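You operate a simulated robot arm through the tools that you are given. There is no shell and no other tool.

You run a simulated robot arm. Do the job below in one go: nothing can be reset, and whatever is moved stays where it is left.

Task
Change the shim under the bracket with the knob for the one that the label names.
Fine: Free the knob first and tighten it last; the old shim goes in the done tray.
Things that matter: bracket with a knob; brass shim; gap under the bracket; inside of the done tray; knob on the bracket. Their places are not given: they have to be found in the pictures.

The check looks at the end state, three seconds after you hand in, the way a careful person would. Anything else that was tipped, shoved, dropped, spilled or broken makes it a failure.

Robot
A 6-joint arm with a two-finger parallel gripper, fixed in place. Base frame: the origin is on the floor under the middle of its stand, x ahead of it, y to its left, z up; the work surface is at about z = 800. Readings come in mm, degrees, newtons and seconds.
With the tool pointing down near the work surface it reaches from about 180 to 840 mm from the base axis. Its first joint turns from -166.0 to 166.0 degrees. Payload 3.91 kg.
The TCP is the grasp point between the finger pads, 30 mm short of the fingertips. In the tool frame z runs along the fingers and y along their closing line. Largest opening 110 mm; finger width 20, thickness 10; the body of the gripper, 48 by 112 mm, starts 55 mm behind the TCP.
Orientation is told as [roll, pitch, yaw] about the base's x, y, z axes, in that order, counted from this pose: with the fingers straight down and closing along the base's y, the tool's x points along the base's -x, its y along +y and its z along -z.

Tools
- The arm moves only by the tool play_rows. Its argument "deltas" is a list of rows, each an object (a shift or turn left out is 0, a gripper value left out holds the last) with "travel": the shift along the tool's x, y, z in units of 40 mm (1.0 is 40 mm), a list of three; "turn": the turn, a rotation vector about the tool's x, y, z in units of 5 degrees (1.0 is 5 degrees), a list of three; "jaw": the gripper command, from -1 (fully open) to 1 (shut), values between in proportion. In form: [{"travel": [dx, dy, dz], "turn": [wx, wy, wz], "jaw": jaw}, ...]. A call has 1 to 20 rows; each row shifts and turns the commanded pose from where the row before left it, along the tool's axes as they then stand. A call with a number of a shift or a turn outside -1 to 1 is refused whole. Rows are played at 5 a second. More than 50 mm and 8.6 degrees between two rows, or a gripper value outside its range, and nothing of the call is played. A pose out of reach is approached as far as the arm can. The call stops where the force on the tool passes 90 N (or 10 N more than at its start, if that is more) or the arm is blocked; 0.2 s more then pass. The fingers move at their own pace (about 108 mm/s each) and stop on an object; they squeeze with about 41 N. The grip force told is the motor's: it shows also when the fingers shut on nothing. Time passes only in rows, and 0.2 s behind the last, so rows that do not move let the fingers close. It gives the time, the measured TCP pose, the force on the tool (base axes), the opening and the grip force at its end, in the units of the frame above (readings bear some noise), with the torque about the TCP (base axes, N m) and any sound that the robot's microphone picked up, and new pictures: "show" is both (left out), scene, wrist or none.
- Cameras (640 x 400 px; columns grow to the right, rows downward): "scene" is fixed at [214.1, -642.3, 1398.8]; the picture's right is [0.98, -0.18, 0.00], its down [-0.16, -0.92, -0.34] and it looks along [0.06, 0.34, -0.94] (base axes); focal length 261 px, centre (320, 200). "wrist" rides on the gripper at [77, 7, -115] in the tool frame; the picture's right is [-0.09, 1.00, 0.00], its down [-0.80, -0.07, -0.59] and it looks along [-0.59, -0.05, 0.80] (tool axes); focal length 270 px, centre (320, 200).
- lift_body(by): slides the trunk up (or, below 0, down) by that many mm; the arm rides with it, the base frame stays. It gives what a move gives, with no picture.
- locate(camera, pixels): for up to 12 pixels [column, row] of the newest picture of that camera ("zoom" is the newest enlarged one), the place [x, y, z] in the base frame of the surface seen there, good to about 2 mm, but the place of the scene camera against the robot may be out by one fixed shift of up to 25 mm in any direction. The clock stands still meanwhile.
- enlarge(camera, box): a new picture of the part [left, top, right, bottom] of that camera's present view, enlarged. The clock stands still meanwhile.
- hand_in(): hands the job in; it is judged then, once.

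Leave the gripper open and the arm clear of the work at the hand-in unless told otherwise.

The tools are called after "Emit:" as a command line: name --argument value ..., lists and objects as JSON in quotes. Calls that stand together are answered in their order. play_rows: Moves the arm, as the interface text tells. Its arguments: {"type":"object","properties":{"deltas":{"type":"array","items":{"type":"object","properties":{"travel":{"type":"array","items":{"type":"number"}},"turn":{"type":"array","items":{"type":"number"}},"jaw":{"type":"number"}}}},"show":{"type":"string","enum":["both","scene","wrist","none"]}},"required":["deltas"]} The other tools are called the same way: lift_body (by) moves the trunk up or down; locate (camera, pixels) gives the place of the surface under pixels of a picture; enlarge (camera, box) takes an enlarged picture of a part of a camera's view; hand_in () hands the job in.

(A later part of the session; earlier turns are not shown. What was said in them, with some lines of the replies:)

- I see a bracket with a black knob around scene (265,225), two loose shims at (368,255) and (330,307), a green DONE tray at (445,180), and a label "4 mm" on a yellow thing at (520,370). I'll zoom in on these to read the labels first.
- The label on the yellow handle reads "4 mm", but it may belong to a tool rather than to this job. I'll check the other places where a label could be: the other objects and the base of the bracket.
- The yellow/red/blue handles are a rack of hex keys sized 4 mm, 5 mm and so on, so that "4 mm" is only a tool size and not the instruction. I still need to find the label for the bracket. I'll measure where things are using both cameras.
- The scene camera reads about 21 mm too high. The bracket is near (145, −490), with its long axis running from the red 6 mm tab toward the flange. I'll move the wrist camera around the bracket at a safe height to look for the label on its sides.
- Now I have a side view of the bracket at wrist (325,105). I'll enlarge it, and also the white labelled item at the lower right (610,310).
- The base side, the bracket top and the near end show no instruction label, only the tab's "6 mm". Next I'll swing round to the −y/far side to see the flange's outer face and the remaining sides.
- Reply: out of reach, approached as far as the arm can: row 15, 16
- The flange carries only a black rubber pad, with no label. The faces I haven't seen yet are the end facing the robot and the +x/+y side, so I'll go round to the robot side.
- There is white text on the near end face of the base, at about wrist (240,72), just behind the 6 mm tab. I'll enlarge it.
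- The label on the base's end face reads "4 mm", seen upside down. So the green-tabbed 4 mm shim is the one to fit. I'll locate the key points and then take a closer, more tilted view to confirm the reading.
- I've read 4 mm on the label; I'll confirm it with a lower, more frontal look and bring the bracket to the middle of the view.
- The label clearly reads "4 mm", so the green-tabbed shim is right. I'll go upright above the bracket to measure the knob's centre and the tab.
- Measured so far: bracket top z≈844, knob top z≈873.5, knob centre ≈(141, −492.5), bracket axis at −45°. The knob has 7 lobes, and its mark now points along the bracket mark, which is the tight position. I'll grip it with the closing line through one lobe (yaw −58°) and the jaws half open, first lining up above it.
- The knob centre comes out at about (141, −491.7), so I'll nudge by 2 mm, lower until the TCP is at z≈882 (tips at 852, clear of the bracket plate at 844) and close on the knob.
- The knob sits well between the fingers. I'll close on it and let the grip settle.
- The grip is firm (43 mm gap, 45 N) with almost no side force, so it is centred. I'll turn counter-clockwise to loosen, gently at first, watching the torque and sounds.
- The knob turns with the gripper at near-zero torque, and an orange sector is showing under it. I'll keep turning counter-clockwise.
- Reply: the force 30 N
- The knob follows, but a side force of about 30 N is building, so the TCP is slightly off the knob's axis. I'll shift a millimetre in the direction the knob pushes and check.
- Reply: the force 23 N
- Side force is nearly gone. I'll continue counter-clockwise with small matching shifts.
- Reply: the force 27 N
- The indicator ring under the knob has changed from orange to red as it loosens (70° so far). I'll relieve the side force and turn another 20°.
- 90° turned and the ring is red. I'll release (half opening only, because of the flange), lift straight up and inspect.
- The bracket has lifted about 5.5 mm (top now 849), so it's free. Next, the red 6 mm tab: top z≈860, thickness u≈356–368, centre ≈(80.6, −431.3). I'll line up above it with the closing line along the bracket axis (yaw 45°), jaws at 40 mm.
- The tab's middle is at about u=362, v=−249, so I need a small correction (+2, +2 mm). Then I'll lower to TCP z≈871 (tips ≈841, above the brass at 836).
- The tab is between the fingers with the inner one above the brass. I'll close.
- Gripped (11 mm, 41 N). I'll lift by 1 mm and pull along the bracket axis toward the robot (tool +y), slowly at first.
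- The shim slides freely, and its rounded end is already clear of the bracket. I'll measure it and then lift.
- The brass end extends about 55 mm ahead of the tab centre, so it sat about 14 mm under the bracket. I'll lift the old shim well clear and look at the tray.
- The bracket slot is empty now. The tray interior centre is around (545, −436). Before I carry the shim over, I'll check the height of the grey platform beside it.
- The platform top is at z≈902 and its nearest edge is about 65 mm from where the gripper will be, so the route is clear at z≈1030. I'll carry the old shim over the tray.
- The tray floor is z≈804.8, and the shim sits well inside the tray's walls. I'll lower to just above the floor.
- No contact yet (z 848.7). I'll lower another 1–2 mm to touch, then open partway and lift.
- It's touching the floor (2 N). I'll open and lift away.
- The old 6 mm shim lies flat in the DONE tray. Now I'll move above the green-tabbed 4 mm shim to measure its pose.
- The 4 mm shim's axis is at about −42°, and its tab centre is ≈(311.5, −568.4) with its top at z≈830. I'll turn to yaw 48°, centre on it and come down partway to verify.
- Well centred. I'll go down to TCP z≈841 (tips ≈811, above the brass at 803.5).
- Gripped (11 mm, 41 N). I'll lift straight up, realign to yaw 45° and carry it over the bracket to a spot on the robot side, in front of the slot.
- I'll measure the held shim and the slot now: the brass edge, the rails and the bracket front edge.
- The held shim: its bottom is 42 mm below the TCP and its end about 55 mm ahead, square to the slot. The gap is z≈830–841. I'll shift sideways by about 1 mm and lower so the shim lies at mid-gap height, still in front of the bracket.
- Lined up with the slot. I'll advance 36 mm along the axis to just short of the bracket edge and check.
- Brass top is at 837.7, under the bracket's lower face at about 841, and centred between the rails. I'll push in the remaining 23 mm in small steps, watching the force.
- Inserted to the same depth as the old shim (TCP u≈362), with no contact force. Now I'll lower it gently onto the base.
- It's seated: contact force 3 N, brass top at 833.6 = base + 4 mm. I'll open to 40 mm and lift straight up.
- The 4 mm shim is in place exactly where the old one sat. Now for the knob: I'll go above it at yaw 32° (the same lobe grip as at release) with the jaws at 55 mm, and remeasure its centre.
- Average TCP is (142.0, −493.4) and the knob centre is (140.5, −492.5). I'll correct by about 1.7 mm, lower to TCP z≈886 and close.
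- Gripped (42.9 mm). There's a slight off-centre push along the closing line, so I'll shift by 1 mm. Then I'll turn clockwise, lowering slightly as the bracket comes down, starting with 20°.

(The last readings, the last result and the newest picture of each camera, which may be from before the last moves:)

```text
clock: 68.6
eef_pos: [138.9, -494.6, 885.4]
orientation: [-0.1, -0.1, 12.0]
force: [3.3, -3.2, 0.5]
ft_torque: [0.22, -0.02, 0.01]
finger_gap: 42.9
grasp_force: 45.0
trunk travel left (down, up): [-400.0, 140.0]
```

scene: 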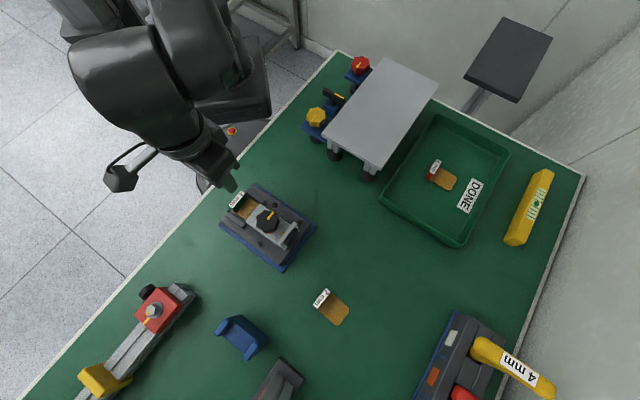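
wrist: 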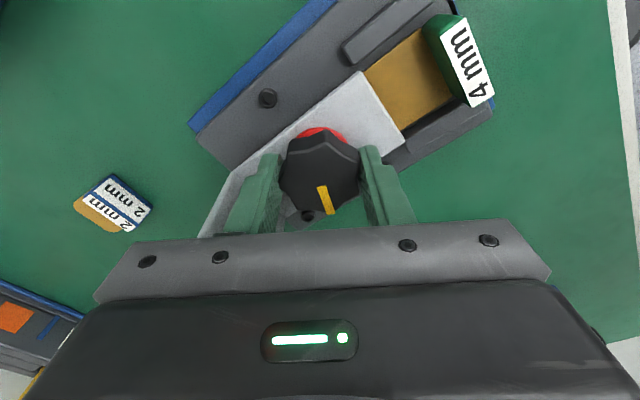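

The knob follows with small forces. Another 20° clockwise.

Emit:
play_rows --deltas '[{"turn": [0, 0, 1], "travel": [0, 0, 0.007]}, {"turn": [0, 0, 1], "travel": [0, 0, 0.007]}, {"turn": [0, 0, 1], "travel": [0, 0, 0.007]}, {"turn": [0, 0, 1], "travel": [0, 0, 0.007]}]' --show "wrist"

```text
clock: 69.6
eef_pos: [139.5, -495.6, 884.1]
orientation: [0.1, 0.0, -8.0]
force: [4.9, 1.1, -1.8]
ft_torque: [-0.08, -0.08, 0.02]
finger_gap: 43.1
grasp_force: 44.8
trunk travel left (down, up): [-400.0, 140.0]
```

wrist: 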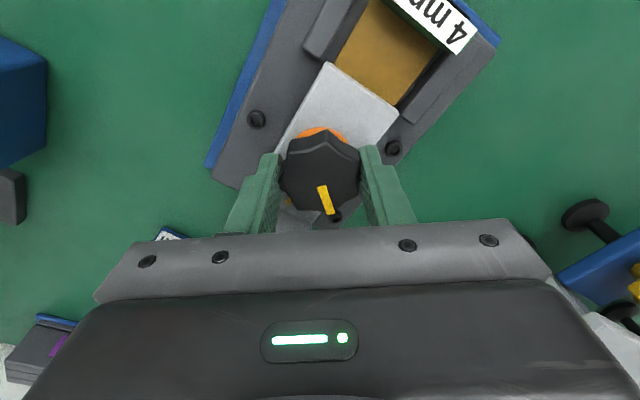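

The ring is orange again. I'll continue clockwise by 25°.

Emit:
play_rows --deltas '[{"turn": [0, 0, 1], "travel": [0, 0, 0.01]}, {"turn": [0, 0, 1], "travel": [0, 0, 0.01]}, {"turn": [0, 0, 1], "travel": [0, 0, 0.01]}, {"turn": [0, 0, 1], "travel": [0, 0, 0.01]}, {"turn": [0, 0, 1], "travel": [0, 0, 0.01]}]' --show "wrist"

```text
clock: 70.8
eef_pos: [141.3, -493.9, 881.8]
orientation: [0.0, -0.1, -32.9]
force: [8.7, 6.6, -8.5]
ft_torque: [-0.13, -0.42, 0.04]
finger_gap: 43.2
grasp_force: 45.1
trunk travel left (down, up): [-400.0, 140.0]
```

wrist: 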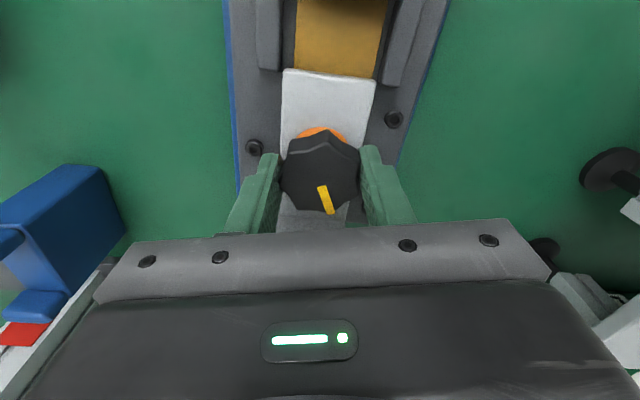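

Force is still small, with the knob pulling down as the bracket descends. I'll go on in smaller steps toward the aligned position, watching the torque.

Emit:
play_rows --deltas '[{"travel": [-0.02, 0, 0.03]}, {"turn": [0, 0, 1], "travel": [0, 0, 0.015]}, {"turn": [0, 0, 1], "travel": [0, 0, 0.015]}, {"turn": [0, 0, 1], "travel": [0, 0, 0.015]}]' --show "wrist"

```text
clock: 71.8
eef_pos: [139.6, -493.9, 877.3]
orientation: [0.0, 0.1, -48.1]
force: [2.4, 15.5, -4.6]
ft_torque: [0.65, 0.23, 0.06]
finger_gap: 42.9
grasp_force: 45.4
trunk travel left (down, up): [-400.0, 140.0]
```

wrist: 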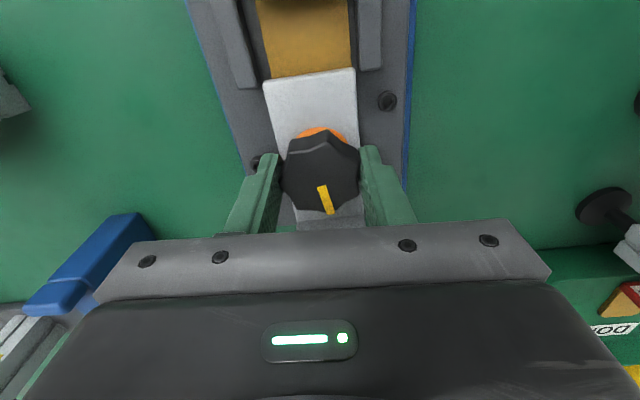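

Emit:
play_rows --deltas '[{"travel": [0.02, 0.025, 0]}, {"turn": [0, 0, 0.6]}, {"turn": [0, 0, 0.6]}, {"turn": [0, 0, 0.6]}, {}]' --show "wrist"

```text
clock: 73.0
eef_pos: [140.0, -493.7, 878.3]
orientation: [0.0, -0.2, -57.1]
force: [-0.1, 4.3, -3.3]
ft_torque: [-0.17, 0.05, -0.01]
finger_gap: 43.1
grasp_force: 44.9
trunk travel left (down, up): [-400.0, 140.0]
```

wrist: 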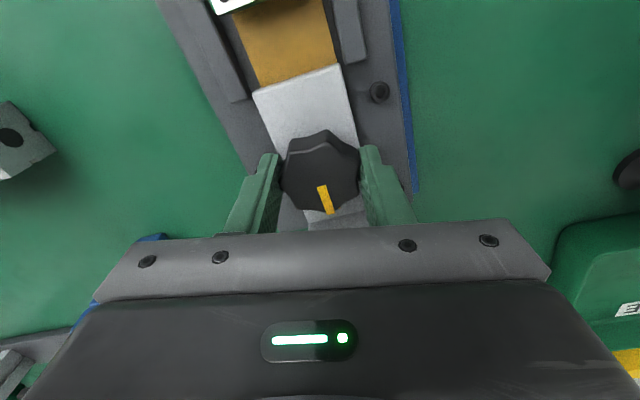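

The orange ring has disappeared, as in the original tight state. I'll turn a few more degrees in small steps to feel for the stop.

Emit:
play_rows --deltas '[{"turn": [0, 0, 0.4]}, {}]' --show "none"

Emit:
play_rows --deltas '[{"turn": [0, 0, 0.4]}, {}]' --show "wrist"

```text
clock: 73.6
eef_pos: [140.1, -493.5, 878.4]
orientation: [0.0, -0.1, -59.0]
force: [-1.0, 2.8, -2.3]
ft_torque: [-0.32, -0.2, 0.0]
finger_gap: 42.9
grasp_force: 45.0
trunk travel left (down, up): [-400.0, 140.0]
```

```text
clock: 74.2
eef_pos: [139.9, -493.6, 878.2]
orientation: [-0.1, -0.2, -60.9]
force: [0.2, -3.4, 1.8]
ft_torque: [0.05, 0.16, 0.03]
finger_gap: 43.1
grasp_force: 45.1
trunk travel left (down, up): [-400.0, 140.0]
```

wrist: 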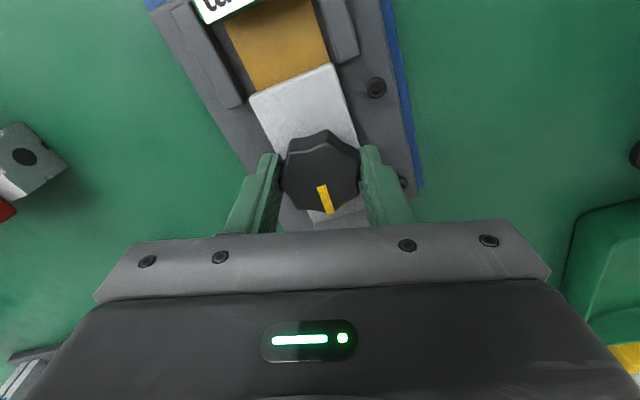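

Emit:
locate --camera "wrist" --pixels '[[290, 95], [310, 85], [330, 90], [300, 115], [280, 60], [270, 40], [330, 140], [310, 150], [350, 110], [240, 120]]'

Emit:
enlarge --camera "wrist" --box '[230, 50, 410, 230]'

```text
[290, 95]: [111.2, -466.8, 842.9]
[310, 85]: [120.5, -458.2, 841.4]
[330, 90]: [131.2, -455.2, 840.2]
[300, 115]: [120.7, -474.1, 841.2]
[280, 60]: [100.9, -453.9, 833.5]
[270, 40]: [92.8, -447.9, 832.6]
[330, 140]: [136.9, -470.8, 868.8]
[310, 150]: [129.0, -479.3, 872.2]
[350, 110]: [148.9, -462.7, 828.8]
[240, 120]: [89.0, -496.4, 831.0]
```

```text
2.22 times, centred on (320, 140) of wrist
```

zoom: 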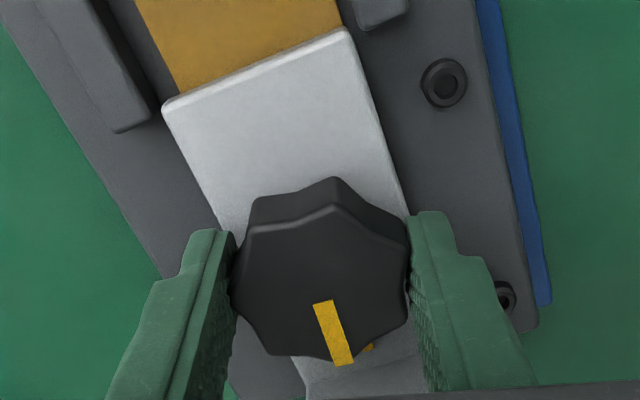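

The bracket top now reads about 841.4 = shim top + 8 mm, so it's sitting on the 4 mm shim. I'll release, rise and compare the mark alignment with the original picture.

Emit:
play_rows --deltas '[{"jaw": 0.0}, {}, {"travel": [0, 0, -0.5]}, {"travel": [0, 0, -0.6]}, {"travel": [0, 0, -0.6]}, {}]' --show "both"

Emit:
enlarge --camera "wrist" --box '[276, 86, 356, 176]'

```text
clock: 75.6
eef_pos: [138.7, -493.9, 945.5]
orientation: [0.0, -0.1, -61.1]
force: [-0.2, 0.4, 0.2]
ft_torque: [-0.01, -0.01, 0.0]
finger_gap: 55.0
grasp_force: 0.1
trunk travel left (down, up): [-400.0, 140.0]
```

scene: 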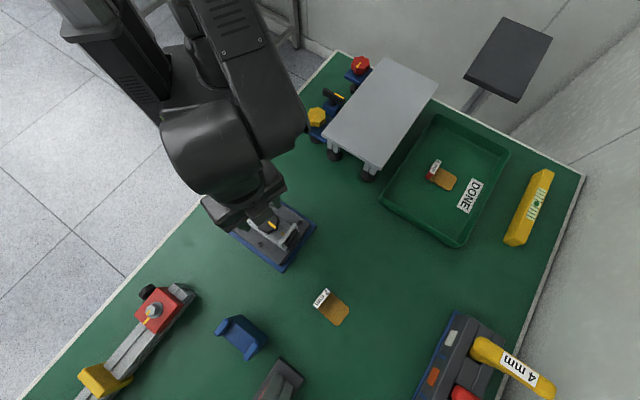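
wrist: 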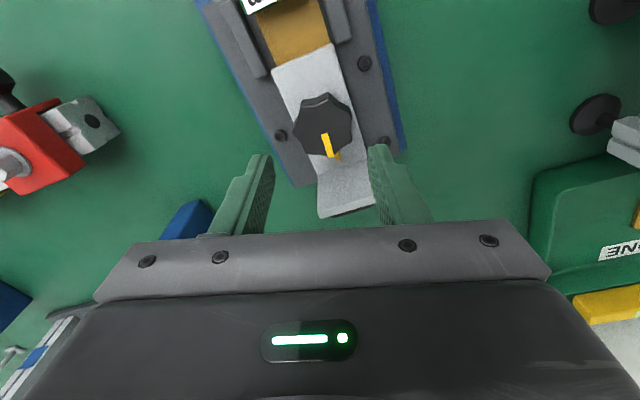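

```text
4.44 times, centred on (316, 131) of wrist
```

zoom: 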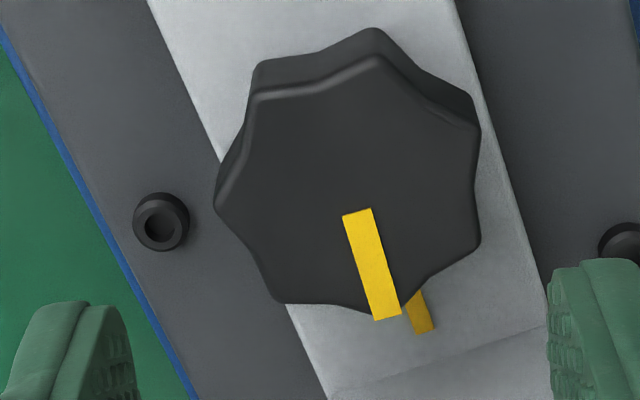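

The bracket rests on the new shim and the marks look nearly lined up. I'll check the alignment from exactly the same pose as my first close-up.

Emit:
play_rows --deltas '[{"turn": [0, 0, -0.9]}, {"turn": [0, 0, -0.9]}, {"turn": [0, 0, -0.9]}, {"turn": [0, 0, -0.93]}, {"travel": [-0.25, 0.056, -0.64]}, {}]' --show "wrist"

Emit:
enlarge --camera "wrist" --box '[280, 65, 350, 145]'

Emit:
enlarge --camera "wrist" --box '[230, 0, 400, 200]'

```text
clock: 77.0
eef_pos: [151.5, -499.5, 973.8]
orientation: [0.1, -0.2, -42.9]
force: [-0.2, 0.1, -0.3]
ft_torque: [0.02, -0.03, 0.0]
finger_gap: 55.0
grasp_force: 0.0
trunk travel left (down, up): [-400.0, 140.0]
```

wrist: 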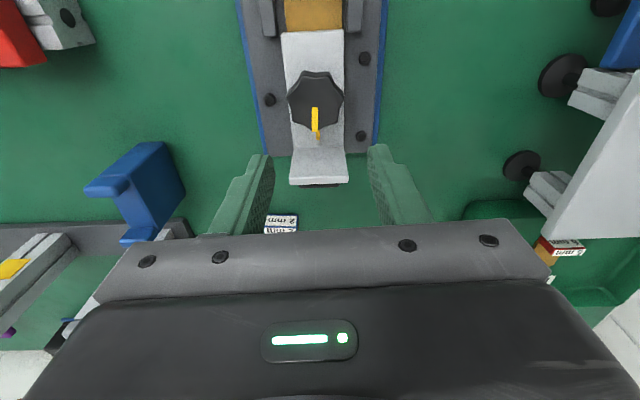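

```text
5.00 times, centred on (315, 105) of wrist
```

zoom: 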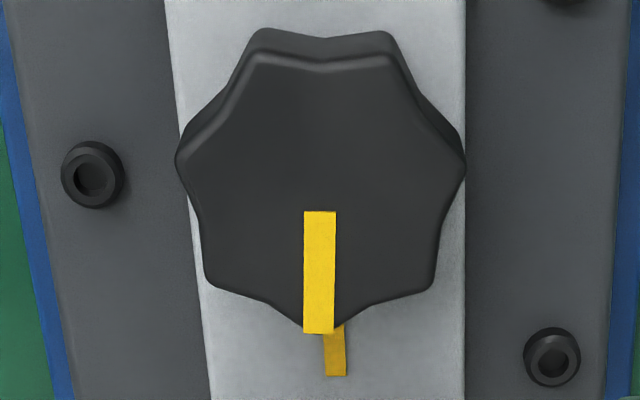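

```text
2.00 times, centred on (315, 100) of wrist
```

zoom: 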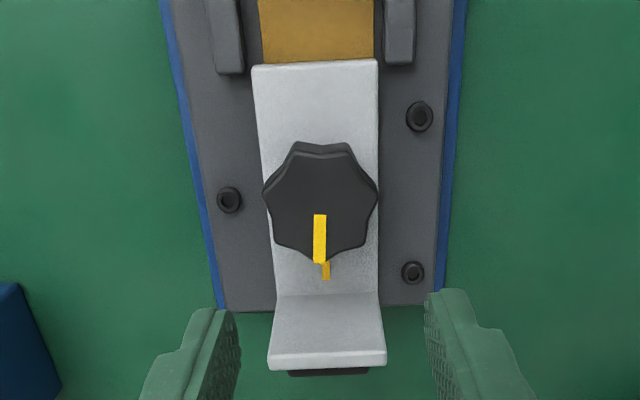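

The knob is about 4° past its original tight alignment, the warning ring is hidden and the bracket is clamped on the shim. I'll rise, open the gripper fully and go back to the clear start pose for a final check.

Emit:
play_rows --deltas '[{"travel": [0, 0, -0.9]}, {"travel": [0, 0, -0.9]}, {"travel": [0, 0, -0.3], "jaw": -1}, {"turn": [0, 0, -1]}, {"turn": [0, 0, -1]}, {"turn": [0, 0, -1]}, {"turn": [0, 0, -1]}, {"turn": [0, 0, -1]}, {"turn": [0, 0, -1]}, {"turn": [0, 0, -1]}, {"turn": [0, 0, -1]}, {"turn": [0, 0, -0.6]}, {"travel": [-0.42, 0.79, 0]}, {"travel": [-0.42, 0.79, 0]}, {"travel": [-0.42, 0.79, 0]}, {"travel": [-0.42, 0.79, 0]}, {}]' --show "both"

Emit:
enlarge --camera "scene" --box '[210, 170, 330, 280]'

Emit:
enlarge --camera "scene" --box '[370, 100, 530, 255]'

```text
clock: 80.6
eef_pos: [218.1, -372.9, 1053.7]
orientation: [-0.1, -0.1, 0.2]
force: [0.5, 0.0, 0.0]
ft_torque: [-0.01, -0.01, -0.03]
finger_gap: 110.1
grasp_force: 0.2
trunk travel left (down, up): [-400.0, 140.0]
```

scene: 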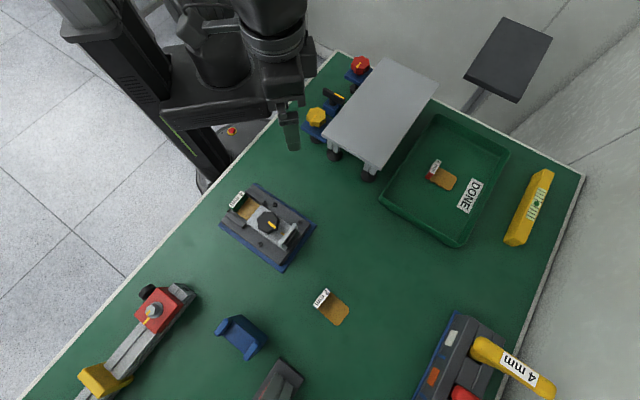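
wrist: 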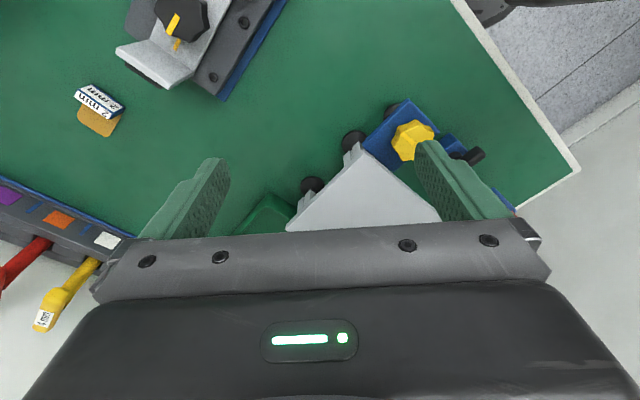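

```text
3.64 times, centred on (270, 225) of scene
```

zoom: 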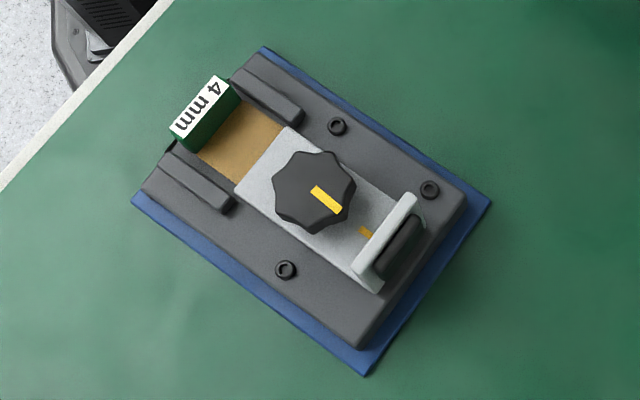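

```text
2.58 times, centred on (450, 178) of scene
```

zoom: 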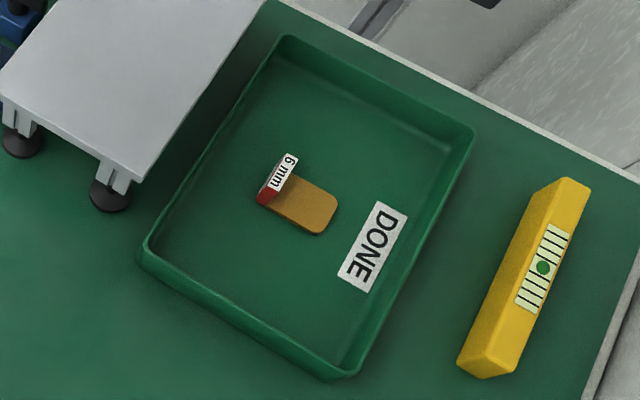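

The end state looks right:
- The 4 mm shim sits in the bracket just as the old one did, with the bracket clamped down on it.
- The knob mark is back in line with the bracket mark, and the ring is hidden.
- The 6 mm shim is flat in the DONE tray.
- The 2 mm shim and everything else are untouched.
- The gripper is open and the arm is clear.

I'm handing in.

Emit:
hand_in

```text
The job is handed in.
```

I replaced the 6 mm shim under the bracket with the 4 mm one and handed the job in; the judging result hasn't come back.

- **Which shim:** the label on the end of the bracket's base reads "4 mm". The "4 mm" on the yellow handle is only a hex key size, so I ignored it.
- **Knob freed:** I turned it 90° counter-clockwise, which raised the bracket about 5.5 mm.
- **Old shim:** the 6 mm one lies flat in the done tray.
- **New shim:** the 4 mm one went in to the same depth as the old one, flat on the base and between the rails.
- **Knob tightened:** I turned it back clockwise to about 4° past its original position. I felt no hard stop or rise in torque there. I judged it tight because the coloured ring under the knob is hidden again and the bracket is sitting on the new shim.

The 2 mm shim and the other items on the table look untouched in the final pictures. The gripper is open and the arm is clear of the work.
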